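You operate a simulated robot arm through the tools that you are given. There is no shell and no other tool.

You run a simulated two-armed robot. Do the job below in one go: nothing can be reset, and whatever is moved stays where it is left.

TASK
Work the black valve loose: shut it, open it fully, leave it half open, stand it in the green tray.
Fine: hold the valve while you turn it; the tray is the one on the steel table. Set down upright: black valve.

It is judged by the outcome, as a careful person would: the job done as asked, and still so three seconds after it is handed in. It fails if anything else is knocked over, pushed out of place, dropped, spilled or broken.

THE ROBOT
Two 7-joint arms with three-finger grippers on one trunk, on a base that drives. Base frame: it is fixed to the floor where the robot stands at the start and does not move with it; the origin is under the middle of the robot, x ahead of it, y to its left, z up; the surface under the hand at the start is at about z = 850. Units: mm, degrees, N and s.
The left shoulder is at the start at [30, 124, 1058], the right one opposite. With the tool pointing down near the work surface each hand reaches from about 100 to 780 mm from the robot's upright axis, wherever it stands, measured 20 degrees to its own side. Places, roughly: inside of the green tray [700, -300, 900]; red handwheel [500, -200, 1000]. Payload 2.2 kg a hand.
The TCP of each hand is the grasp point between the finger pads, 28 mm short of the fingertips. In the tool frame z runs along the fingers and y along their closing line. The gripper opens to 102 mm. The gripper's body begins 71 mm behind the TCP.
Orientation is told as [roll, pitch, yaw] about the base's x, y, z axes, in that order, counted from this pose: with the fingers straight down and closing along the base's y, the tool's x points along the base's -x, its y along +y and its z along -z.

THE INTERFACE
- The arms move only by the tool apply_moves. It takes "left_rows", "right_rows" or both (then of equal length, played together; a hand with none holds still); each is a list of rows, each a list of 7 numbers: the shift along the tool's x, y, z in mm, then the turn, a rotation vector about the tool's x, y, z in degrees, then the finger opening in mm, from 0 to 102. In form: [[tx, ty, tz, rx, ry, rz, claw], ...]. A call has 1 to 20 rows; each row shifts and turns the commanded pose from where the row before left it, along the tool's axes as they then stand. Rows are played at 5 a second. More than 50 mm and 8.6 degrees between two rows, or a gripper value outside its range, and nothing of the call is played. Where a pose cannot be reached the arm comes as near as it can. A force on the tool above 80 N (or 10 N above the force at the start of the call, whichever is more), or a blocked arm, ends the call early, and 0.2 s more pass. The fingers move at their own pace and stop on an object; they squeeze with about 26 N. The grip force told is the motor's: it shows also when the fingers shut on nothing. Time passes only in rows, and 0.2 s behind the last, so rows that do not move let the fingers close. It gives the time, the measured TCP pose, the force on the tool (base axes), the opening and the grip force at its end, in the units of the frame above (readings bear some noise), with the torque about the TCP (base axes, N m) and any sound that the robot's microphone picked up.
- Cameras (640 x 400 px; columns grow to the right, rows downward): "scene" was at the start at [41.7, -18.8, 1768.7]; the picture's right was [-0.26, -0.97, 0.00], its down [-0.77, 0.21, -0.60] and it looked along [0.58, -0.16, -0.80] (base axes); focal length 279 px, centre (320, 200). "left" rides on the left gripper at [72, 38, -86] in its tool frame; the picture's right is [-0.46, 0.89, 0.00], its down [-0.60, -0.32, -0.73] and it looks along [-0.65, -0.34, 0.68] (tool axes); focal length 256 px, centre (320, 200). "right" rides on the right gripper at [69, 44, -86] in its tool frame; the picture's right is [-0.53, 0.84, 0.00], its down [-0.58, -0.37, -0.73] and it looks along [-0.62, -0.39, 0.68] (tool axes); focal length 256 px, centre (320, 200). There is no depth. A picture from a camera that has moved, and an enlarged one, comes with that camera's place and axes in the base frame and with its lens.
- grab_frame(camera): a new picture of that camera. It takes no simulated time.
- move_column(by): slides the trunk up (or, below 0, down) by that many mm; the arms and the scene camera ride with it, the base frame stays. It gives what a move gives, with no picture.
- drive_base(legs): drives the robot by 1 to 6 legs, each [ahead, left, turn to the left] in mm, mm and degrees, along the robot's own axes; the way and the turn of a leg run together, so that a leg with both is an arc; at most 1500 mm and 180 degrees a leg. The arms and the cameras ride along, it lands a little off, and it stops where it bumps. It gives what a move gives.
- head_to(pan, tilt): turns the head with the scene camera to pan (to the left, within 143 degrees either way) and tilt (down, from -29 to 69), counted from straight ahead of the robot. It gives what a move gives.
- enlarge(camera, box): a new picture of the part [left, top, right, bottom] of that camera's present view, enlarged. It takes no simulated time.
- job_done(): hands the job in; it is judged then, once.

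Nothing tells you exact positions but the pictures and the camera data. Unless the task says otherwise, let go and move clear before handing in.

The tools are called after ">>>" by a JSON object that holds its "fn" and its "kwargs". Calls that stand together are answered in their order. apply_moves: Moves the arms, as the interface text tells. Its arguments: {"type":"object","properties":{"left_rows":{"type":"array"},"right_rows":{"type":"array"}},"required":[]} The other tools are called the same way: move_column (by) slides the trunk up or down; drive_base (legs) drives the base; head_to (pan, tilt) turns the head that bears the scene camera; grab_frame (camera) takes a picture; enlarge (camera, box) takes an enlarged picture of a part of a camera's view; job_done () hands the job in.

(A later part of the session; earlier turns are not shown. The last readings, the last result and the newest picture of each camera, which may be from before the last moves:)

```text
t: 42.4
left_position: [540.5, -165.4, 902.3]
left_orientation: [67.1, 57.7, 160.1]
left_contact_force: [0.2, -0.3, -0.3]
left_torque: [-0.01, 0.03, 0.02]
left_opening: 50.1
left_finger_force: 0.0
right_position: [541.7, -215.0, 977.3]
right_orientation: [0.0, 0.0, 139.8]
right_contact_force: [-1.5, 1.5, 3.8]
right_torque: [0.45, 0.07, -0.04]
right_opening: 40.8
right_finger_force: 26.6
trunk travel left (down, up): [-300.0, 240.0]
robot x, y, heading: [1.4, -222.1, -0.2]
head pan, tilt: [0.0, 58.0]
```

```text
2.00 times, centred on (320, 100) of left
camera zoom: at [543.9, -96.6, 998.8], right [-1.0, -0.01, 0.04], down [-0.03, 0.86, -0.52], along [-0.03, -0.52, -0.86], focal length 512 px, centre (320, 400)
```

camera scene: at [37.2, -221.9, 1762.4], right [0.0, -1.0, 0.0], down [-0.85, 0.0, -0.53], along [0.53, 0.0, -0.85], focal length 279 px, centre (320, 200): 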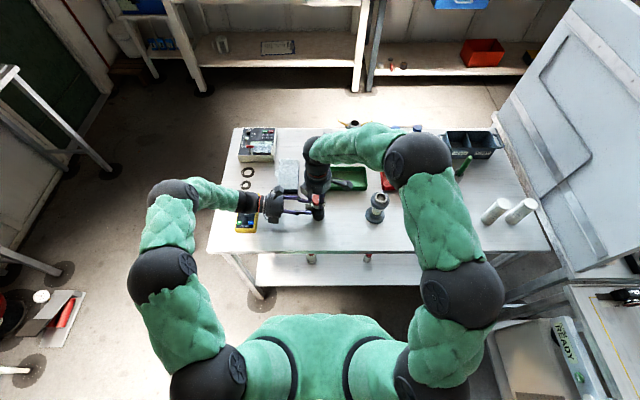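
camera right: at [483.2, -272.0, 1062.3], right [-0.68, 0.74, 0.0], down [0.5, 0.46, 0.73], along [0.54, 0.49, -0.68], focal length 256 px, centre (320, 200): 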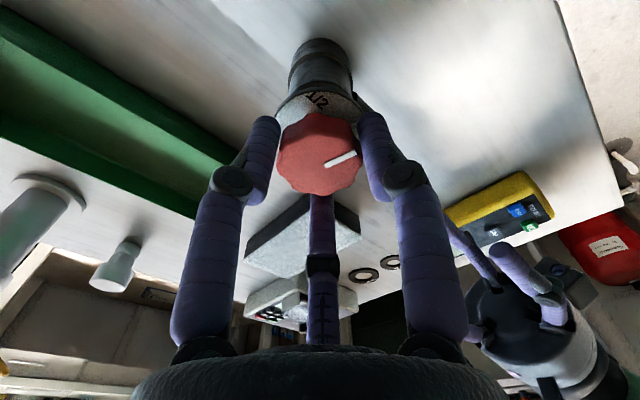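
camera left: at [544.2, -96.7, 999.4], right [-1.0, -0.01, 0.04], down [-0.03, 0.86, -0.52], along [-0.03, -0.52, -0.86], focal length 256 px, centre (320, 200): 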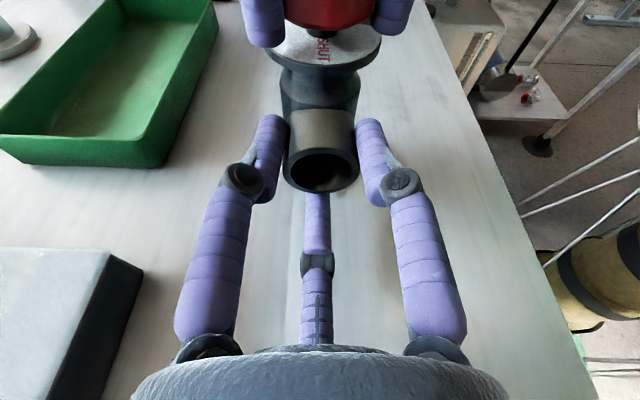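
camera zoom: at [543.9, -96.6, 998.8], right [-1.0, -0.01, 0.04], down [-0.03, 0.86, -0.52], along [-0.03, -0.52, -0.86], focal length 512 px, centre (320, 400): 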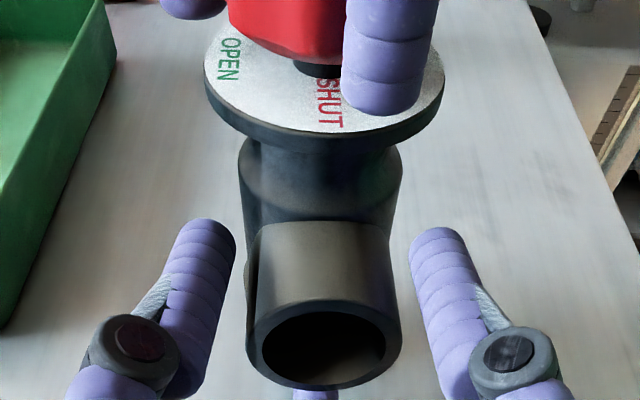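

The left fingers are free of the pipe and the valve stands. Now I open the right hand gradually.

>>> {"fn": "apply_moves", "kwargs": {"right_rows": [[0, 0, 0, 0, 0, 0, 36], [0, 0, 0, 0, 0, 0, 42], [0, 0, 0, 0, 0, 0, 48], [0, 0, 0, 0, 0, 0, 56], [0, 0, 0, 0, 0, 0, 62]]}}

>>> {"fn": "enlarge", "kwargs": {"camera": "left", "box": [230, 0, 410, 200]}}

>>> {"fn": "enlarge", "kwargs": {"camera": "right", "box": [220, 0, 420, 220]}}

>>> {"fn": "enlarge", "kwargs": {"camera": "scene", "box": [260, 160, 380, 240]}}

```text
t: 43.5
left_position: [539.8, -164.7, 902.5]
left_orientation: [67.0, 57.9, 160.1]
left_contact_force: [0.1, 0.7, 0.3]
left_torque: [-0.02, 0.01, 0.0]
left_opening: 50.0
left_finger_force: 0.0
right_position: [541.0, -216.4, 977.3]
right_orientation: [0.0, 0.0, 139.8]
right_contact_force: [-0.5, 0.2, -0.2]
right_torque: [-0.02, 0.02, 0.01]
right_opening: 62.0
right_finger_force: 0.0
trunk travel left (down, up): [-300.0, 240.0]
robot x, y, heading: [1.4, -220.4, 0.1]
head pan, tilt: [0.0, 58.0]
```

```text
2.00 times, centred on (320, 100) of left
camera zoom: at [544.1, -96.8, 998.8], right [-1.0, -0.01, 0.04], down [-0.03, 0.86, -0.51], along [-0.03, -0.52, -0.86], focal length 512 px, centre (320, 400)
```

zoom: 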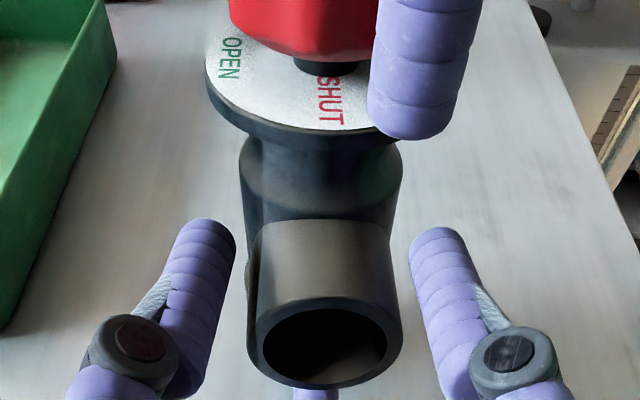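

```text
1.82 times, centred on (320, 110) of right
camera zoom: at [566.3, -294.3, 1063.6], right [-0.95, -0.3, 0.0], down [-0.21, 0.65, 0.73], along [-0.22, 0.7, -0.68], focal length 465 px, centre (320, 364)
```

zoom: 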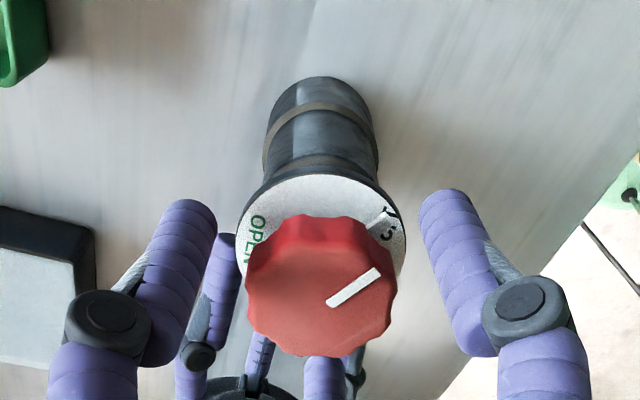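

```text
5.00 times, centred on (320, 200) of scene
camera zoom: at [38.8, -222.1, 1762.3], right [0.0, -1.0, 0.0], down [-0.85, 0.0, -0.53], along [0.53, 0.0, -0.85], focal length 1395 px, centre (320, 200)
```

zoom: 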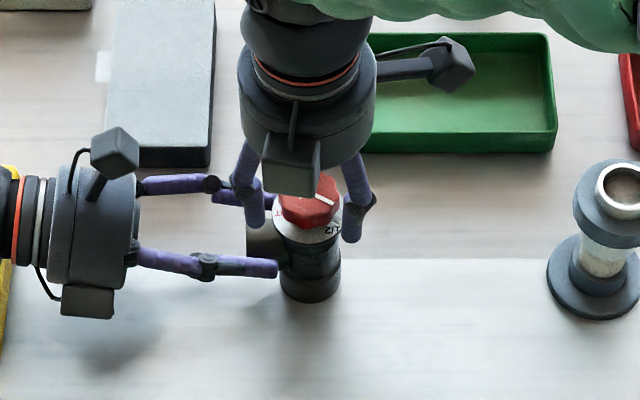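

The valve stands free and upright, with the pointer at about 241° (just past 1/2). I rotate the empty right hand back by 130° around the knob, then regrip.

>>> {"fn": "apply_moves", "kwargs": {"right_rows": [[0, 0, 0, 0, 0, 8.1, 62], [0, 0, 0, 0, 0, 8.1, 62], [0, 0, 0, 0, 0, 8.1, 62], [0, 0, 0, 0, 0, 8.1, 62], [0, 0, 0, 0, 0, 8.1, 62], [0, 0, 0, 0, 0, 8.1, 62], [0, 0, 0, 0, 0, 8.1, 62], [0, 0, 0, 0, 0, 8.1, 62], [0, 0, 0, 0, 0, 8.1, 62], [0, 0, 0, 0, 0, 8.1, 62], [0, 0, 0, 0, 0, 8.1, 62], [0, 0, 0, 0, 0, 8.1, 62], [0, 0, 0, 0, 0, 8.1, 62], [0, 0, 0, 0, 0, 8.1, 62], [0, 0, 0, 0, 0, 8.1, 62], [0, 0, 0, 0, 0, 8.1, 62]]}}

>>> {"fn": "enlarge", "kwargs": {"camera": "right", "box": [220, 0, 420, 220]}}

>>> {"fn": "enlarge", "kwargs": {"camera": "left", "box": [230, 0, 410, 200]}}

>>> {"fn": "enlarge", "kwargs": {"camera": "scene", "box": [260, 160, 380, 240]}}

```text
t: 47.0
left_position: [541.7, -165.1, 901.4]
left_orientation: [66.9, 57.9, 160.1]
left_contact_force: [0.0, -0.6, -1.1]
left_torque: [0.0, 0.01, -0.05]
left_opening: 50.0
left_finger_force: 0.0
right_position: [541.6, -216.5, 975.9]
right_orientation: [0.1, 0.0, 10.1]
right_contact_force: [0.1, -0.1, 0.8]
right_torque: [0.0, -0.02, 0.03]
right_opening: 62.2
right_finger_force: 0.0
trunk travel left (down, up): [-300.0, 240.0]
robot x, y, heading: [-1.2, -225.5, -0.1]
head pan, tilt: [0.0, 58.0]
```

```text
1.82 times, centred on (320, 110) of right
camera zoom: at [466.7, -186.8, 1063.1], right [0.38, 0.93, 0.0], down [0.63, -0.26, 0.73], along [0.68, -0.28, -0.68], focal length 465 px, centre (320, 364)
```

zoom: 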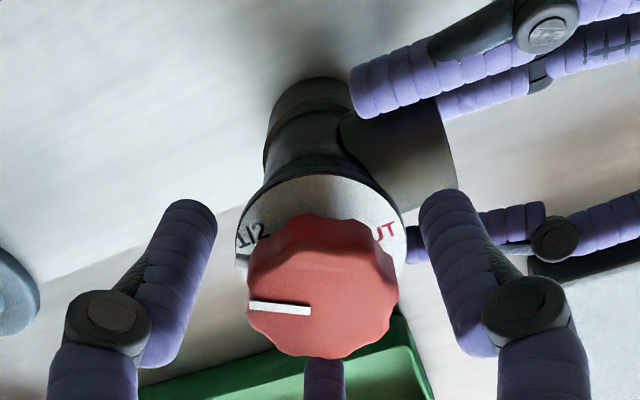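

```text
2.00 times, centred on (320, 100) of left
camera zoom: at [544.1, -96.8, 998.8], right [-1.0, -0.01, 0.04], down [-0.03, 0.86, -0.51], along [-0.03, -0.52, -0.86], focal length 512 px, centre (320, 400)
```

zoom: 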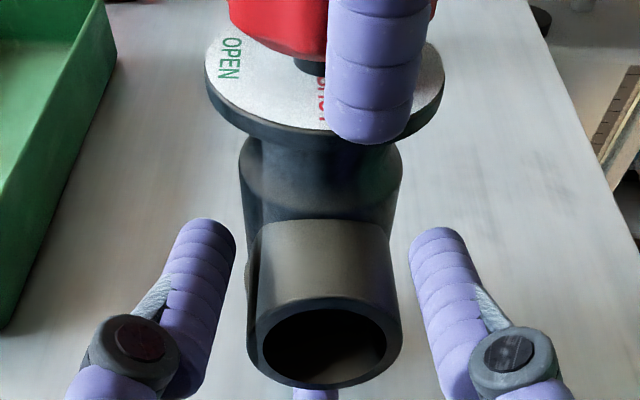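

```text
5.00 times, centred on (320, 200) of scene
camera zoom: at [38.7, -222.1, 1762.3], right [0.0, -1.0, 0.0], down [-0.85, 0.0, -0.53], along [0.53, 0.0, -0.85], focal length 1395 px, centre (320, 200)
```

zoom: 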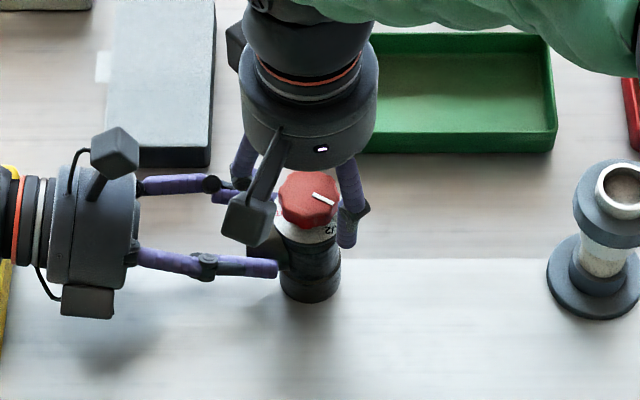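

The hand is back at yaw 10, centred on the knob. I close the right hand on the knob, then the left hand on the outlet.

>>> {"fn": "apply_moves", "kwargs": {"right_rows": [[0, 0, 0, 0, 0, 0, 50], [0, 0, 0, 0, 0, 0, 44], [0, 0, 0, 0, 0, 0, 40], [0, 0, 0, 0, 0, 0, 34], [0, 0, 0, 0, 0, 0, 25], [0, 0, 0, 0, 0, 0, 15]]}}

>>> {"fn": "apply_moves", "kwargs": {"left_rows": [[0, 0, 0, 0, 0, 0, 44], [0, 0, 0, 0, 0, 0, 40], [0, 0, 0, 0, 0, 0, 36], [0, 0, 0, 0, 0, 0, 28], [0, 0, 0, 0, 0, 0, 25]]}}

>>> {"fn": "enlarge", "kwargs": {"camera": "right", "box": [220, 0, 420, 220]}}

>>> {"fn": "enlarge", "kwargs": {"camera": "left", "box": [230, 0, 410, 200]}}

```text
t: 48.4
left_position: [540.4, -164.4, 902.3]
left_orientation: [67.0, 57.9, 160.1]
left_contact_force: [0.2, -0.6, 0.0]
left_torque: [0.0, 0.04, 0.01]
left_opening: 49.8
left_finger_force: 0.0
right_position: [542.8, -216.9, 977.3]
right_orientation: [0.0, 0.0, 10.2]
right_contact_force: [-1.2, 1.2, 0.5]
right_torque: [0.06, 0.09, 0.0]
right_opening: 41.0
right_finger_force: 25.8
trunk travel left (down, up): [-300.0, 240.0]
robot x, y, heading: [-0.8, -225.5, 0.1]
head pan, tilt: [0.0, 58.0]
```

```text
t: 49.5
left_position: [540.7, -165.2, 901.9]
left_orientation: [67.0, 58.0, 160.1]
left_contact_force: [0.9, -1.8, 2.3]
left_torque: [-0.1, -0.03, 0.06]
left_opening: 39.5
left_finger_force: 26.4
right_position: [541.0, -217.3, 976.0]
right_orientation: [-0.1, 0.0, 10.1]
right_contact_force: [-1.5, 1.6, 1.9]
right_torque: [0.09, 0.07, 0.0]
right_opening: 40.8
right_finger_force: 26.2
trunk travel left (down, up): [-300.0, 240.0]
robot x, y, heading: [-1.4, -220.0, -0.2]
head pan, tilt: [0.0, 58.0]
```

```text
1.82 times, centred on (320, 110) of right
camera zoom: at [466.5, -186.8, 1063.3], right [0.38, 0.93, 0.0], down [0.63, -0.26, 0.73], along [0.68, -0.27, -0.68], focal length 465 px, centre (320, 364)
```

zoom: 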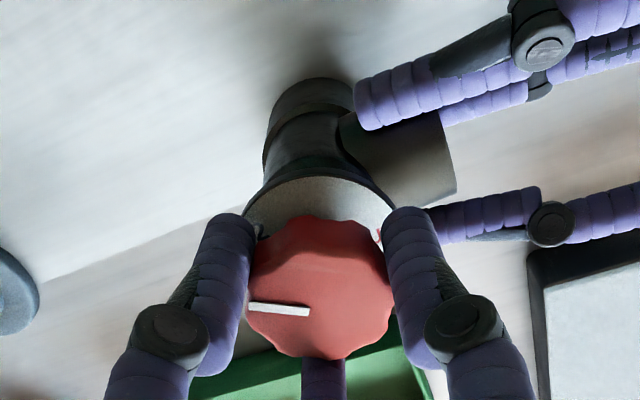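

```text
2.00 times, centred on (320, 100) of left
camera zoom: at [544.0, -96.7, 999.1], right [-1.0, -0.01, 0.04], down [-0.03, 0.86, -0.52], along [-0.03, -0.52, -0.86], focal length 512 px, centre (320, 400)
```

zoom: 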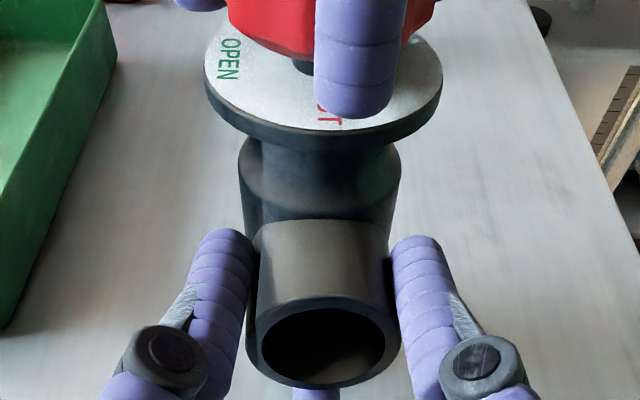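

Both grips are clean with low forces. Continuing counter-clockwise toward OPEN, with about 119° left.

>>> {"fn": "apply_moves", "kwargs": {"right_rows": [[0, 0, 0, 0, 0, -5, 15], [0, 0, 0, 0, 0, -5, 15], [0, 0, 0, 0, 0, -5, 15], [0, 0, 0, 0, 0, -5, 15], [0, 0, 0, 0, 0, -5, 15], [0, 0, 0, 0, 0, -5, 15], [0, 0, 0, 0, 0, -5, 15], [0, 0, 0, 0, 0, -5, 15], [0, 0, 0, 0, 0, -5, 15], [0, 0, 0, 0, 0, -5, 15]]}}

>>> {"fn": "apply_moves", "kwargs": {"right_rows": [[0, 0, 0, 0, 0, -5, 15], [0, 0, 0, 0, 0, -5, 15], [0, 0, 0, 0, 0, -5, 15], [0, 0, 0, 0, 0, -5, 15], [0, 0, 0, 0, 0, -5, 15], [0, 0, 0, 0, 0, -5, 15], [0, 0, 0, 0, 0, -5, 15], [0, 0, 0, 0, 0, -5, 15], [0, 0, 0, 0, 0, -5, 15], [0, 0, 0, 0, 0, -5, 15]]}}

>>> {"fn": "enlarge", "kwargs": {"camera": "right", "box": [220, 0, 420, 220]}}

>>> {"fn": "enlarge", "kwargs": {"camera": "left", "box": [230, 0, 410, 200]}}

```text
t: 51.8
left_position: [539.3, -164.2, 903.2]
left_orientation: [67.0, 57.9, 160.1]
left_contact_force: [-1.9, -5.8, 10.4]
left_torque: [-0.36, -0.06, -0.08]
left_opening: 39.3
left_finger_force: 26.5
right_position: [541.1, -216.4, 977.2]
right_orientation: [0.0, -0.1, 60.3]
right_contact_force: [1.6, 6.0, -2.5]
right_torque: [0.2, -0.09, -0.01]
right_opening: 40.6
right_finger_force: 26.0
trunk travel left (down, up): [-300.0, 240.0]
robot x, y, heading: [0.1, -225.3, -0.1]
head pan, tilt: [0.0, 58.0]
```

```text
t: 54.0
left_position: [540.9, -164.4, 901.4]
left_orientation: [67.1, 57.9, 160.1]
left_contact_force: [-8.1, -0.6, 16.8]
left_torque: [-0.88, -0.17, -0.43]
left_opening: 39.5
left_finger_force: 26.0
right_position: [541.9, -217.8, 976.4]
right_orientation: [0.0, 0.0, 110.2]
right_contact_force: [9.1, -0.2, -14.0]
right_torque: [-0.11, -0.45, 0.02]
right_opening: 40.5
right_finger_force: 25.9
trunk travel left (down, up): [-300.0, 240.0]
robot x, y, heading: [1.7, -225.1, -0.0]
head pan, tilt: [0.0, 58.0]
```

```text
1.82 times, centred on (320, 110) of right
camera zoom: at [524.4, -297.1, 1063.5], right [-0.98, 0.21, 0.0], down [0.14, 0.67, 0.73], along [0.15, 0.71, -0.68], focal length 465 px, centre (320, 364)
```

zoom: 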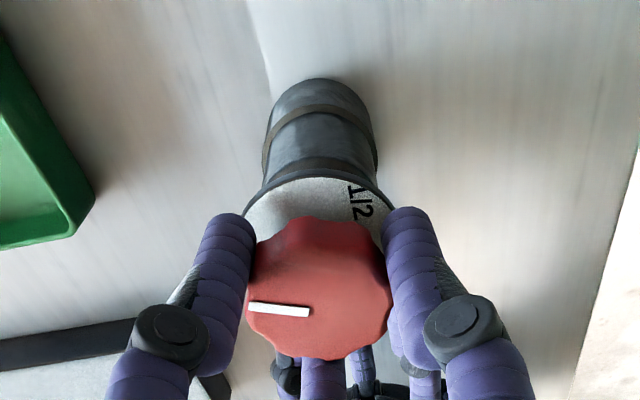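

```text
2.00 times, centred on (320, 100) of left
camera zoom: at [543.8, -96.6, 999.1], right [-1.0, 0.0, 0.04], down [-0.02, 0.86, -0.52], along [-0.03, -0.52, -0.86], focal length 512 px, centre (320, 400)
```

zoom: 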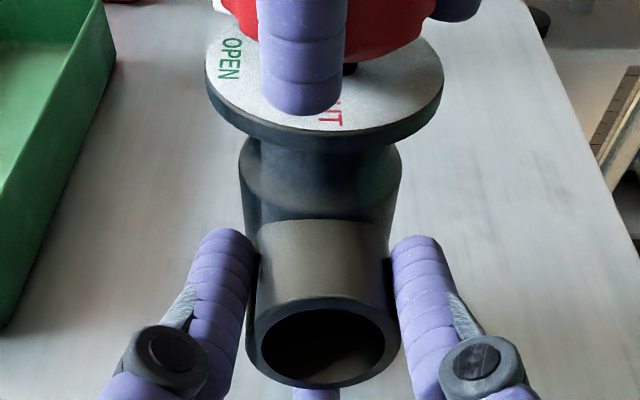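

About 100° turned, with the pointer near 341°. Now smaller steps until the OPEN stop is felt.

>>> {"fn": "apply_moves", "kwargs": {"right_rows": [[0, 0, 0, 0, 0, -5, 15], [0, 0, 0, 0, 0, -5, 15], [0, 0, 0, 0, 0, -4, 15]]}}

>>> {"fn": "apply_moves", "kwargs": {"right_rows": [[0, 0, 0, 0, 0, -2.5, 15], [0, 0, 0, 0, 0, -2.5, 15]]}}

>>> {"fn": "apply_moves", "kwargs": {"right_rows": [[0, 0, 0, 0, 0, -2.5, 15], [0, 0, 0, 0, 0, -2.5, 15]]}}

>>> {"fn": "enlarge", "kwargs": {"camera": "right", "box": [220, 0, 420, 220]}}

>>> {"fn": "enlarge", "kwargs": {"camera": "scene", "box": [260, 160, 380, 240]}}

```text
t: 54.8
left_position: [541.4, -164.1, 901.8]
left_orientation: [67.0, 58.0, 160.0]
left_contact_force: [-6.7, 1.3, 14.8]
left_torque: [-0.67, -0.01, -0.3]
left_opening: 39.5
left_finger_force: 26.0
right_position: [541.9, -216.2, 976.9]
right_orientation: [0.0, 0.1, 124.4]
right_contact_force: [4.0, -1.0, -9.0]
right_torque: [-0.13, -0.12, -0.03]
right_opening: 40.5
right_finger_force: 25.9
trunk travel left (down, up): [-300.0, 240.0]
robot x, y, heading: [-0.5, -225.4, 0.1]
head pan, tilt: [0.0, 58.0]
```

```text
t: 55.4
left_position: [540.3, -165.7, 902.2]
left_orientation: [67.0, 57.8, 160.1]
left_contact_force: [-5.6, 0.7, 15.3]
left_torque: [-0.48, -0.07, -0.28]
left_opening: 39.4
left_finger_force: 25.9
right_position: [541.3, -216.5, 977.5]
right_orientation: [0.0, 0.0, 129.4]
right_contact_force: [5.0, 0.7, -7.3]
right_torque: [-0.08, -0.18, -0.02]
right_opening: 40.6
right_finger_force: 25.8
trunk travel left (down, up): [-300.0, 240.0]
robot x, y, heading: [-0.5, -220.6, -0.0]
head pan, tilt: [0.0, 58.0]
```

```text
t: 56.0
left_position: [540.8, -164.9, 902.5]
left_orientation: [67.0, 57.9, 160.1]
left_contact_force: [-4.1, 1.8, 15.2]
left_torque: [-0.65, 0.0, 0.21]
left_opening: 39.4
left_finger_force: 26.2
right_position: [542.1, -216.2, 977.8]
right_orientation: [0.0, -0.1, 134.1]
right_contact_force: [2.6, -2.3, -5.9]
right_torque: [-0.08, -0.08, -0.49]
right_opening: 40.4
right_finger_force: 26.0
trunk travel left (down, up): [-300.0, 240.0]
robot x, y, heading: [5.7, -224.6, -0.2]
head pan, tilt: [0.0, 58.0]
```

```text
1.82 times, centred on (320, 110) of right
camera zoom: at [558.5, -297.0, 1063.8], right [-0.98, -0.21, 0.0], down [-0.14, 0.67, 0.73], along [-0.15, 0.72, -0.68], focal length 465 px, centre (320, 364)
```

zoom: 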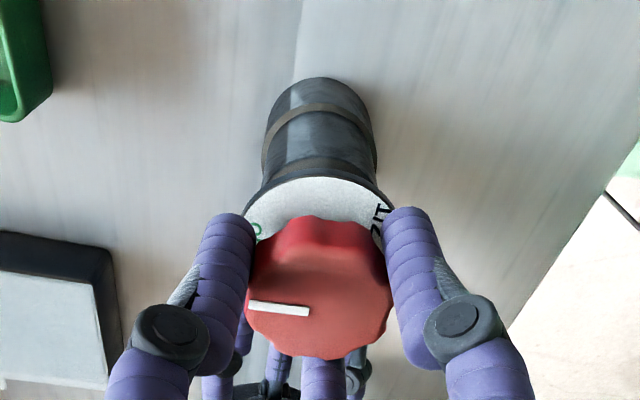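

```text
5.00 times, centred on (320, 200) of scene
camera zoom: at [38.1, -222.1, 1762.3], right [0.0, -1.0, 0.0], down [-0.85, 0.0, -0.53], along [0.53, 0.0, -0.85], focal length 1395 px, centre (320, 200)
```

zoom: 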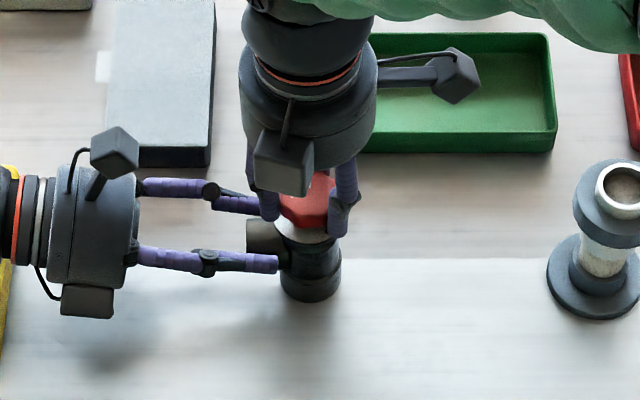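

The torque jumped to -0.49 N m at yaw 134, so the OPEN stop is reached. One more small press to confirm.

>>> {"fn": "apply_moves", "kwargs": {"right_rows": [[0, 0, 0, 0, 0, -3, 15], [0, 0, 0, 0, 0, 0, 15]]}}

>>> {"fn": "enlarge", "kwargs": {"camera": "right", "box": [220, 0, 420, 220]}}

>>> {"fn": "enlarge", "kwargs": {"camera": "left", "box": [230, 0, 410, 200]}}

```text
t: 56.5
left_position: [539.7, -165.6, 903.4]
left_orientation: [66.9, 58.0, 160.0]
left_contact_force: [0.0, 0.8, 10.9]
left_torque: [-0.3, 0.08, 0.26]
left_opening: 39.6
left_finger_force: 25.5
right_position: [540.8, -216.9, 976.6]
right_orientation: [0.0, 0.1, 137.3]
right_contact_force: [-0.5, -0.3, -0.1]
right_torque: [-0.03, 0.1, -0.3]
right_opening: 40.4
right_finger_force: 25.8
trunk travel left (down, up): [-300.0, 240.0]
robot x, y, heading: [-1.6, -225.5, -0.1]
head pan, tilt: [0.0, 58.0]
```

```text
1.82 times, centred on (320, 110) of right
camera zoom: at [562.5, -296.1, 1064.0], right [-0.97, -0.26, 0.0], down [-0.18, 0.66, 0.73], along [-0.19, 0.71, -0.68], focal length 465 px, centre (320, 364)
```

zoom: 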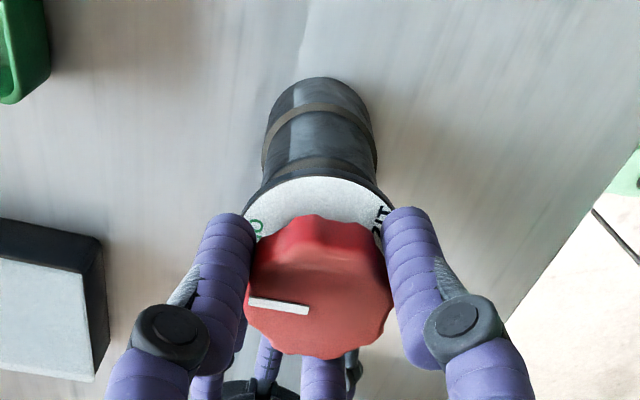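

```text
2.00 times, centred on (320, 100) of left
camera zoom: at [544.0, -96.6, 999.2], right [-1.0, -0.01, 0.04], down [-0.03, 0.86, -0.51], along [-0.03, -0.52, -0.86], focal length 512 px, centre (320, 400)
```

zoom: 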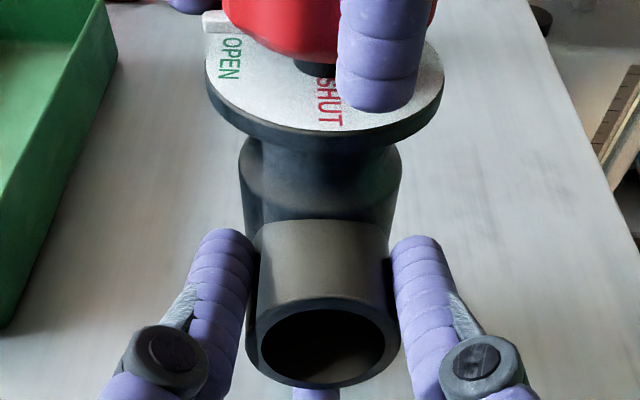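

The white index is at the OPEN label and the stop holds (-0.3 N m, pointer not advancing). The full sweep was about 270°. Now I turn back clockwise about 135° to the half-open mark.

>>> {"fn": "apply_moves", "kwargs": {"right_rows": [[0, 0, 0, 0, 0, 5, 15], [0, 0, 0, 0, 0, 5, 15], [0, 0, 0, 0, 0, 5, 15], [0, 0, 0, 0, 0, 5, 15], [0, 0, 0, 0, 0, 5, 15], [0, 0, 0, 0, 0, 5, 15], [0, 0, 0, 0, 0, 5, 15], [0, 0, 0, 0, 0, 5, 15], [0, 0, 0, 0, 0, 5, 15], [0, 0, 0, 0, 0, 5, 15], [0, 0, 0, 0, 0, 5, 15], [0, 0, 0, 0, 0, 5, 15]]}}

>>> {"fn": "enlarge", "kwargs": {"camera": "left", "box": [230, 0, 410, 200]}}

>>> {"fn": "apply_moves", "kwargs": {"right_rows": [[0, 0, 0, 0, 0, 5, 15], [0, 0, 0, 0, 0, 5, 15], [0, 0, 0, 0, 0, 5, 15], [0, 0, 0, 0, 0, 5, 15], [0, 0, 0, 0, 0, 5, 15], [0, 0, 0, 0, 0, 5, 15], [0, 0, 0, 0, 0, 5, 15], [0, 0, 0, 0, 0, 5, 15], [0, 0, 0, 0, 0, 5, 15], [0, 0, 0, 0, 0, 5, 15], [0, 0, 0, 0, 0, 5, 15], [0, 0, 0, 0, 0, 5, 15]]}}

>>> {"fn": "enlarge", "kwargs": {"camera": "left", "box": [230, 0, 410, 200]}}

>>> {"fn": "enlarge", "kwargs": {"camera": "right", "box": [220, 0, 420, 220]}}

```text
t: 59.1
left_position: [539.4, -165.1, 901.0]
left_orientation: [67.1, 57.9, 160.0]
left_contact_force: [6.6, 3.6, 6.3]
left_torque: [-0.07, -0.11, 0.29]
left_opening: 39.8
left_finger_force: 26.2
right_position: [540.5, -216.7, 977.8]
right_orientation: [0.0, 0.0, 77.1]
right_contact_force: [-2.0, -1.8, 5.2]
right_torque: [-0.09, -0.18, -0.01]
right_opening: 40.3
right_finger_force: 25.6
trunk travel left (down, up): [-300.0, 240.0]
robot x, y, heading: [0.6, -225.3, -0.1]
head pan, tilt: [0.0, 58.0]
```

```text
2.00 times, centred on (320, 100) of left
camera zoom: at [543.8, -96.6, 999.2], right [-1.0, -0.01, 0.04], down [-0.02, 0.86, -0.52], along [-0.03, -0.52, -0.86], focal length 512 px, centre (320, 400)
```

zoom: 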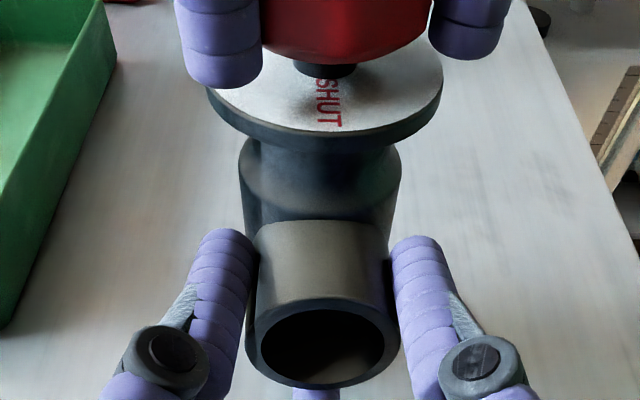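

```text
t: 61.8
left_position: [540.4, -164.1, 903.9]
left_orientation: [66.9, 58.0, 160.0]
left_contact_force: [14.6, -9.7, 3.1]
left_torque: [-0.05, 0.09, 0.62]
left_opening: 39.1
left_finger_force: 25.8
right_position: [539.6, -216.7, 976.8]
right_orientation: [0.0, 0.0, 17.1]
right_contact_force: [-13.2, 8.3, 17.3]
right_torque: [0.13, 0.53, 0.01]
right_opening: 40.4
right_finger_force: 26.3
trunk travel left (down, up): [-300.0, 240.0]
robot x, y, heading: [1.6, -224.6, -0.3]
head pan, tilt: [0.0, 58.0]
```

```text
2.00 times, centred on (320, 100) of left
camera zoom: at [543.4, -97.0, 999.6], right [-1.0, -0.01, 0.04], down [-0.02, 0.86, -0.51], along [-0.03, -0.52, -0.86], focal length 512 px, centre (320, 400)
```

zoom: 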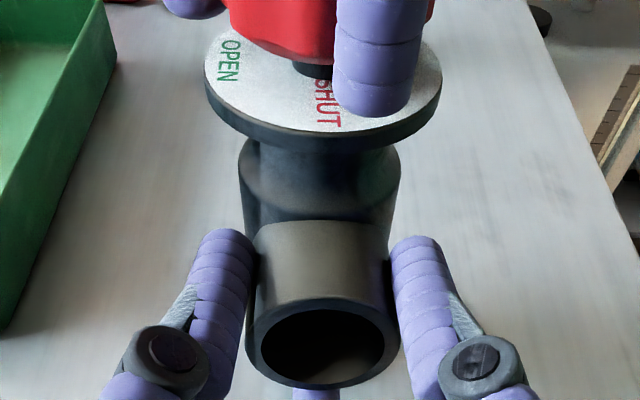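

```text
1.82 times, centred on (320, 110) of right
camera zoom: at [462.7, -196.1, 1063.7], right [0.26, 0.97, 0.0], down [0.66, -0.18, 0.73], along [0.71, -0.19, -0.68], focal length 465 px, centre (320, 364)
```

zoom: 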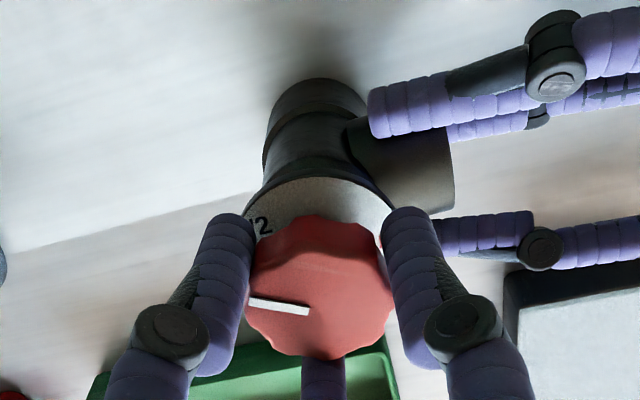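

The pointer reads about 244° and I want about 226°, the midpoint of the stops. I turn 17° more clockwise, then check the index against the 1/2 mark.

>>> {"fn": "apply_moves", "kwargs": {"right_rows": [[0, 0, 0, 0, 0, 5, 15], [0, 0, 0, 0, 0, 5, 15], [0, 0, 0, 0, 0, 5, 15], [0, 0, 0, 0, 0, 2, 15], [0, 0, 0, 0, 0, 0, 15]]}}

>>> {"fn": "enlarge", "kwargs": {"camera": "right", "box": [220, 0, 420, 220]}}

>>> {"fn": "enlarge", "kwargs": {"camera": "scene", "box": [290, 180, 350, 220]}}

```text
t: 63.0
left_position: [540.1, -165.9, 903.8]
left_orientation: [67.1, 58.0, 160.2]
left_contact_force: [7.4, -9.9, 11.7]
left_torque: [-0.18, 0.03, 0.44]
left_opening: 39.2
left_finger_force: 26.4
right_position: [540.1, -216.9, 979.1]
right_orientation: [0.1, -0.1, 0.2]
right_contact_force: [-7.0, 11.4, -0.5]
right_torque: [0.39, 0.15, 0.0]
right_opening: 40.5
right_finger_force: 26.2
trunk travel left (down, up): [-300.0, 240.0]
robot x, y, heading: [-0.9, -221.3, 0.0]
head pan, tilt: [0.0, 58.0]
```

```text
1.82 times, centred on (320, 110) of right
camera zoom: at [472.4, -174.1, 1063.7], right [0.53, 0.85, 0.0], down [0.58, -0.36, 0.73], along [0.62, -0.39, -0.68], focal length 465 px, centre (320, 364)
```

zoom: 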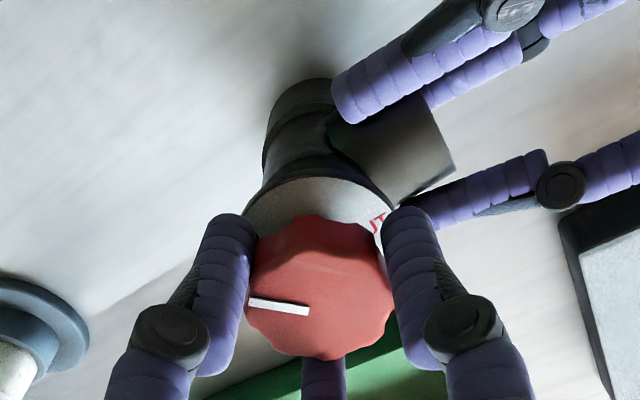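

```text
10.00 times, centred on (320, 200) of scene
camera zoom: at [37.8, -221.8, 1762.3], right [0.0, -1.0, 0.0], down [-0.85, 0.0, -0.53], along [0.53, 0.0, -0.85], focal length 2791 px, centre (320, 200)
```

zoom: 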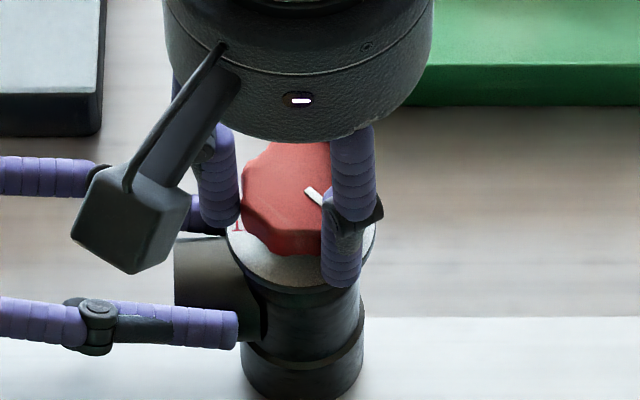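

Before carrying, I want an unobstructed check of the index. I relax the left hand, then open the right hand and lift it clear of the knob.

>>> {"fn": "apply_moves", "kwargs": {"left_rows": [[0, 0, 0, 0, 0, 0, 36], [0, 0, 0, 0, 0, 0, 42], [0, 0, 0, 0, 0, 0, 46], [0, 0, 0, 0, 0, 0, 52]]}}

>>> {"fn": "apply_moves", "kwargs": {"right_rows": [[0, 0, 0, 0, 0, 0, 36], [0, 0, 0, 0, 0, 0, 42], [0, 0, 0, 0, 0, 0, 50], [0, 0, 0, 0, 0, 0, 62], [0, 0, -30, 0, 0, 0, 66], [0, 0, -40, 0, 0, 0, 66], [0, 0, -40, 0, 0, 0, 66]]}}

>>> {"fn": "enlarge", "kwargs": {"camera": "scene", "box": [290, 180, 350, 220]}}

>>> {"fn": "enlarge", "kwargs": {"camera": "right", "box": [240, 0, 400, 160]}}

>>> {"fn": "enlarge", "kwargs": {"camera": "left", "box": [230, 0, 410, 200]}}

```text
t: 64.0
left_position: [540.1, -166.2, 901.2]
left_orientation: [66.9, 57.9, 160.1]
left_contact_force: [0.8, 0.3, 0.3]
left_torque: [-0.03, -0.02, -0.01]
left_opening: 51.9
left_finger_force: 0.0
right_position: [543.0, -217.7, 976.7]
right_orientation: [0.1, 0.0, 0.2]
right_contact_force: [0.4, 0.8, -0.2]
right_torque: [0.02, 0.03, -0.01]
right_opening: 40.3
right_finger_force: 25.9
trunk travel left (down, up): [-300.0, 240.0]
robot x, y, heading: [-2.5, -224.0, -0.2]
head pan, tilt: [0.0, 58.0]
```

```text
t: 65.5
left_position: [539.4, -165.2, 901.8]
left_orientation: [67.0, 57.9, 160.2]
left_contact_force: [-0.7, 0.8, 0.2]
left_torque: [-0.02, -0.01, 0.0]
left_opening: 51.8
left_finger_force: 0.1
right_position: [540.7, -216.8, 1086.4]
right_orientation: [0.0, 0.0, 0.3]
right_contact_force: [0.3, 1.1, -0.2]
right_torque: [-0.02, 0.01, 0.0]
right_opening: 65.7
right_finger_force: 0.1
trunk travel left (down, up): [-300.0, 240.0]
robot x, y, heading: [2.4, -221.1, -0.2]
head pan, tilt: [0.0, 58.0]
```

```text
10.00 times, centred on (320, 200) of scene
camera zoom: at [37.8, -222.2, 1762.3], right [0.0, -1.0, 0.0], down [-0.85, 0.0, -0.53], along [0.53, 0.0, -0.85], focal length 2791 px, centre (320, 200)
```

zoom: 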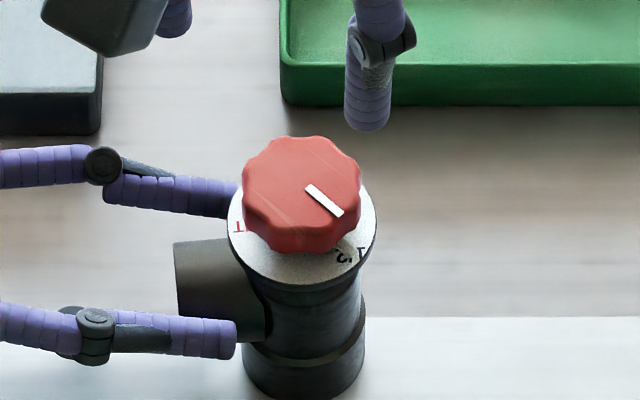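

```text
2.50 times, centred on (320, 80) of right
camera zoom: at [471.7, -175.0, 1173.5], right [0.53, 0.85, 0.0], down [0.58, -0.36, 0.73], along [0.62, -0.39, -0.68], focal length 640 px, centre (320, 500)
```

zoom: 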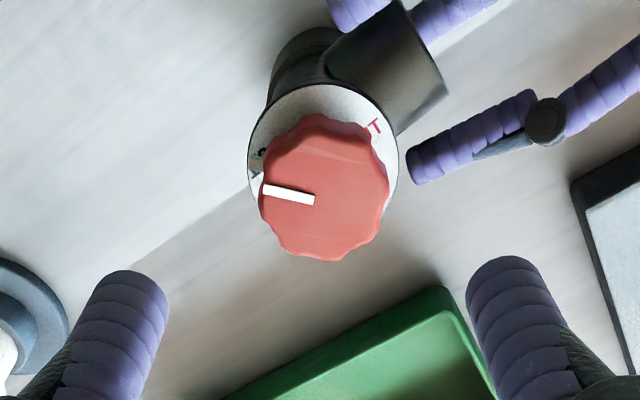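

```text
2.00 times, centred on (320, 100) of left
camera zoom: at [543.6, -96.8, 999.2], right [-1.0, -0.01, 0.04], down [-0.03, 0.86, -0.51], along [-0.03, -0.52, -0.86], focal length 512 px, centre (320, 400)
```

zoom: 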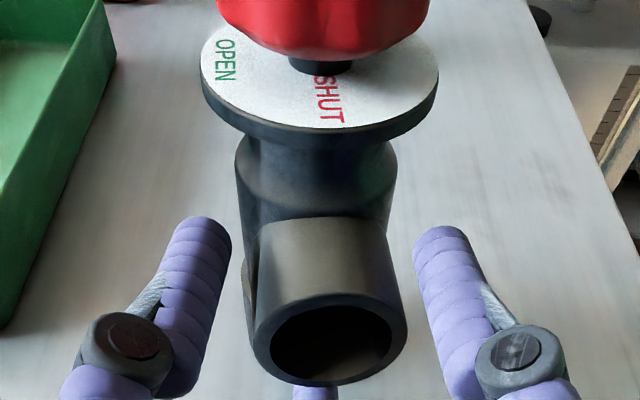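

The index tab looks to be lying right over the "1/2" label, and the body has rotated only a few degrees. I'll zoom in to check this precisely.

>>> {"fn": "enlarge", "kwargs": {"camera": "scene", "box": [308, 190, 332, 210]}}

>>> {"fn": "enlarge", "kwargs": {"camera": "right", "box": [296, 28, 346, 68]}}

```text
16.00 times, centred on (320, 200) of scene
camera zoom: at [37.8, -222.2, 1762.3], right [0.0, -1.0, 0.0], down [-0.85, 0.0, -0.53], along [0.53, 0.0, -0.85], focal length 4465 px, centre (320, 200)
```

zoom: 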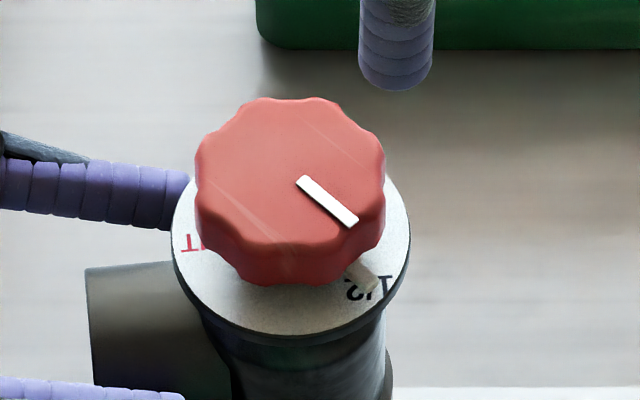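

```text
10.00 times, centred on (321, 48) of right
camera zoom: at [471.7, -175.0, 1173.5], right [0.53, 0.85, 0.0], down [0.58, -0.36, 0.73], along [0.62, -0.39, -0.68], focal length 2560 px, centre (310, 1720)
```

zoom: 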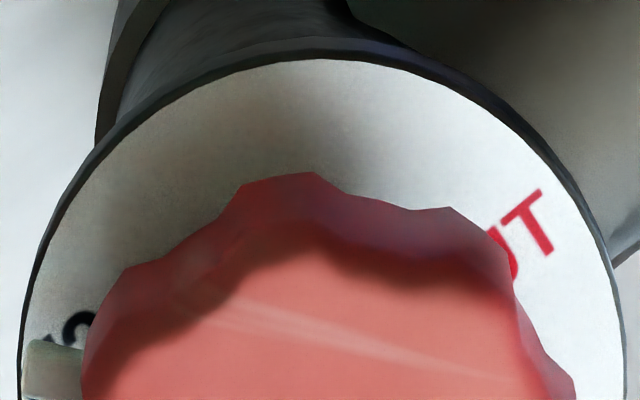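

The index tab lies exactly over the slash of "1/2" (pointer about 228° with the body turned about +4°), so the valve is half open. Now I withdraw the left hand straight back off the outlet.

>>> {"fn": "apply_moves", "kwargs": {"left_rows": [[0, 0, -10, 0, 0, 0, 54], [0, 0, -15, 0, 0, 0, 54], [0, 0, -20, 0, 0, 0, 56], [0, 0, -25, 0, 0, 0, 60], [0, 0, -25, 0, 0, 0, 60]]}}

>>> {"fn": "grab_frame", "kwargs": {"camera": "left"}}

>>> {"fn": "enlarge", "kwargs": {"camera": "scene", "box": [230, 150, 390, 250]}}

```text
t: 66.8
left_position: [539.3, -72.2, 920.7]
left_orientation: [67.0, 57.9, 160.1]
left_contact_force: [-0.5, 0.4, 0.2]
left_torque: [0.0, -0.02, -0.01]
left_opening: 59.9
left_finger_force: 0.0
right_position: [541.7, -215.8, 1086.7]
right_orientation: [0.0, 0.0, 0.2]
right_contact_force: [0.1, -0.8, -0.4]
right_torque: [-0.01, 0.01, -0.01]
right_opening: 65.9
right_finger_force: 0.0
trunk travel left (down, up): [-300.0, 240.0]
robot x, y, heading: [-1.4, -224.0, -0.5]
head pan, tilt: [0.0, 58.0]
```

```text
taken
camera left: at [543.6, -4.1, 1017.7], right [-1.0, -0.01, 0.04], down [-0.03, 0.86, -0.52], along [-0.03, -0.52, -0.86], focal length 256 px, centre (320, 200)
```

left: 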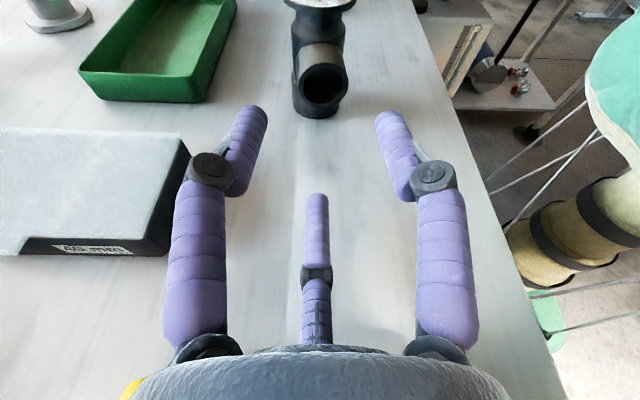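

```text
4.00 times, centred on (310, 200) of scene
camera zoom: at [38.3, -221.5, 1762.3], right [0.0, -1.0, 0.0], down [-0.85, 0.0, -0.53], along [0.53, 0.0, -0.85], focal length 1116 px, centre (360, 200)
```

zoom: 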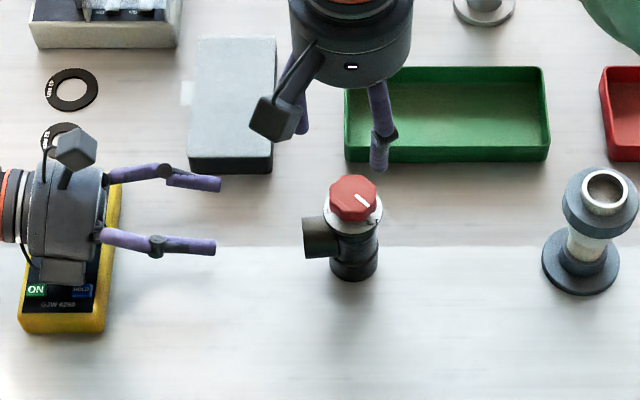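

The left hand is clear and the valve stands upright at half open. I raise the left hand out of the way, and bring the right hand back down over the knob (about 2.5 mm further in x).

>>> {"fn": "apply_moves", "kwargs": {"left_rows": [[33.9, 19.6, -8.3, 0, 0, 0, 60], [33.9, 19.6, -8.3, 0, 0, 0, 60], [25, 14.5, -25, 0, 0, 0, 60], [25, 14.5, -25, 0, 0, 0, 60], [0, 0, 0, 0, 0, 0, 60]], "right_rows": [[-2.5, 0, 30, 0, 0, 0, 66], [0, 0, 30, 0, 0, 0, 66], [0, 0, 25, 0, 0, 0, 66], [0, 0, 15, 0, 0, 0, 66], [0, 0, 10, 0, 0, 0, 66]]}}

>>> {"fn": "enlarge", "kwargs": {"camera": "right", "box": [220, 0, 420, 220]}}

>>> {"fn": "enlarge", "kwargs": {"camera": "scene", "box": [230, 150, 390, 250]}}

```text
t: 68.0
left_position: [540.9, -34.8, 1064.2]
left_orientation: [67.1, 57.8, 160.1]
left_contact_force: [0.1, -0.2, 0.3]
left_torque: [0.0, 0.02, 0.06]
left_opening: 60.0
left_finger_force: 0.1
right_position: [546.0, -216.9, 976.2]
right_orientation: [0.1, 0.1, 0.2]
right_contact_force: [0.4, 0.0, 0.2]
right_torque: [0.01, 0.03, 0.01]
right_opening: 65.9
right_finger_force: 0.0
trunk travel left (down, up): [-300.0, 240.0]
robot x, y, heading: [-0.5, -221.6, 0.1]
head pan, tilt: [0.0, 58.0]
```

```text
1.82 times, centred on (320, 110) of right
camera zoom: at [476.8, -174.2, 1062.7], right [0.53, 0.85, 0.0], down [0.58, -0.36, 0.73], along [0.62, -0.39, -0.68], focal length 465 px, centre (320, 364)
```

zoom: 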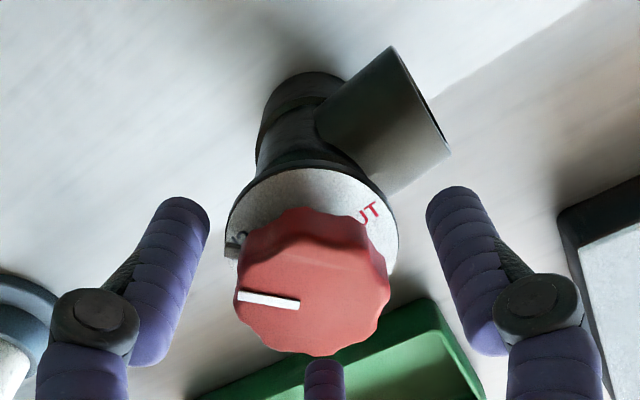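

```text
4.00 times, centred on (310, 200) of scene
camera zoom: at [39.7, -221.9, 1762.3], right [0.0, -1.0, 0.0], down [-0.85, 0.0, -0.53], along [0.53, 0.0, -0.85], focal length 1116 px, centre (360, 200)
```

zoom: 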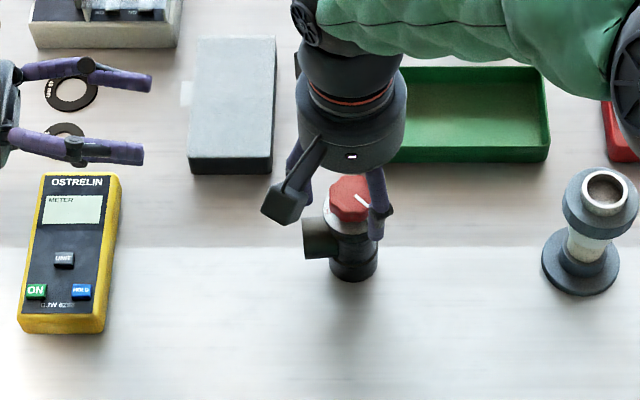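

The knob is about 1.5 mm off-centre in the hand. I correct that and close gently on the knob.

>>> {"fn": "apply_moves", "kwargs": {"right_rows": [[1.5, -0.9, 0, 0, 0, 0, 60], [0, 0, 0, 0, 0, 0, 50], [0, 0, 0, 0, 0, 0, 44], [0, 0, 0, 0, 0, 0, 41], [0, 0, 0, 0, 0, 0, 36], [0, 0, 0, 0, 0, 0, 26], [0, 0, 0, 0, 0, 0, 12]]}}

>>> {"fn": "enlarge", "kwargs": {"camera": "right", "box": [220, 0, 420, 220]}}

```text
t: 69.5
left_position: [539.7, -33.6, 1065.5]
left_orientation: [66.9, 57.9, 160.1]
left_contact_force: [-0.8, 0.4, -0.3]
left_torque: [0.0, 0.02, 0.03]
left_opening: 60.0
left_finger_force: 0.0
right_position: [543.4, -219.3, 976.5]
right_orientation: [0.0, 0.0, 0.2]
right_contact_force: [-0.5, 1.7, 0.7]
right_torque: [0.08, 0.07, 0.01]
right_opening: 41.1
right_finger_force: 25.9
trunk travel left (down, up): [-300.0, 240.0]
robot x, y, heading: [0.9, -222.0, 0.2]
head pan, tilt: [0.0, 58.0]
```

```text
1.82 times, centred on (320, 110) of right
camera zoom: at [474.7, -175.8, 1063.5], right [0.53, 0.85, 0.0], down [0.58, -0.36, 0.73], along [0.62, -0.39, -0.68], focal length 465 px, centre (320, 364)
```

zoom: 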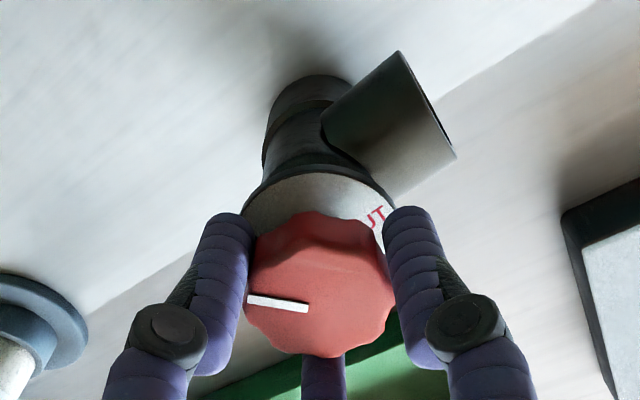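

The knob is gripped evenly. I lift 15 mm slowly and check the load and attitude.

>>> {"fn": "apply_moves", "kwargs": {"right_rows": [[0, 0, -5, 0, 0, 0, 10], [0, 0, -5, 0, 0, 0, 10], [0, 0, -5, 0, 0, 0, 10], [0, 0, 0, 0, 0, 0, 10]]}}

>>> {"fn": "enlarge", "kwargs": {"camera": "scene", "box": [280, 160, 360, 230]}}

>>> {"fn": "grab_frame", "kwargs": {"camera": "left"}}

```text
t: 70.5
left_position: [539.5, -34.5, 1065.3]
left_orientation: [67.0, 57.9, 160.1]
left_contact_force: [0.3, -0.4, -0.5]
left_torque: [0.02, -0.02, 0.02]
left_opening: 60.0
left_finger_force: 0.0
right_position: [543.5, -220.5, 992.3]
right_orientation: [0.0, 0.0, 0.2]
right_contact_force: [0.1, -0.8, -2.5]
right_torque: [-0.01, -0.02, -0.03]
right_opening: 40.8
right_finger_force: 26.1
trunk travel left (down, up): [-300.0, 240.0]
robot x, y, heading: [-3.2, -222.2, -0.2]
head pan, tilt: [0.0, 58.0]
```

```text
5.71 times, centred on (320, 195) of scene
camera zoom: at [39.1, -222.0, 1762.3], right [0.0, -1.0, 0.0], down [-0.85, 0.0, -0.53], along [0.53, 0.0, -0.85], focal length 1595 px, centre (320, 229)
```

zoom: 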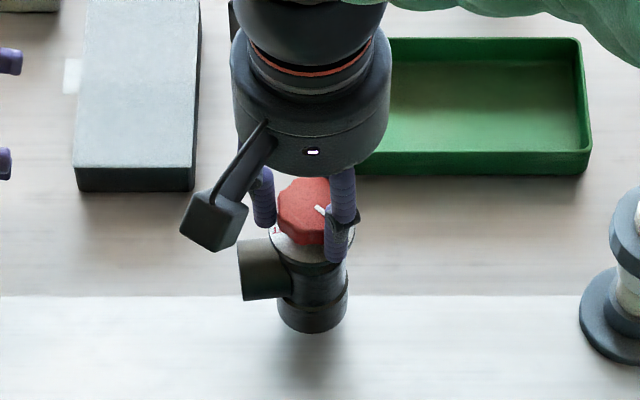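

```text
taken
camera left: at [543.9, 33.8, 1162.2], right [-1.0, -0.01, 0.04], down [-0.03, 0.86, -0.52], along [-0.03, -0.52, -0.86], focal length 256 px, centre (320, 200)
```

left: 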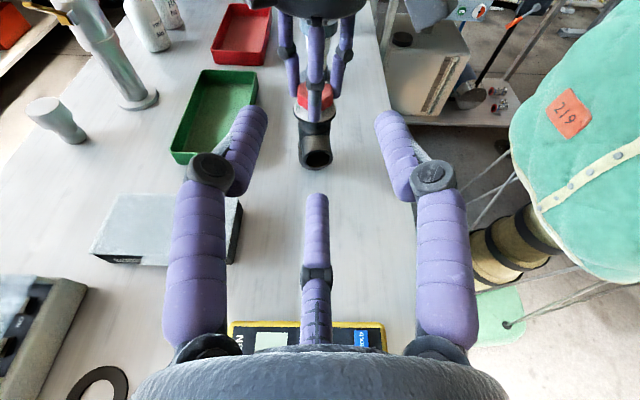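

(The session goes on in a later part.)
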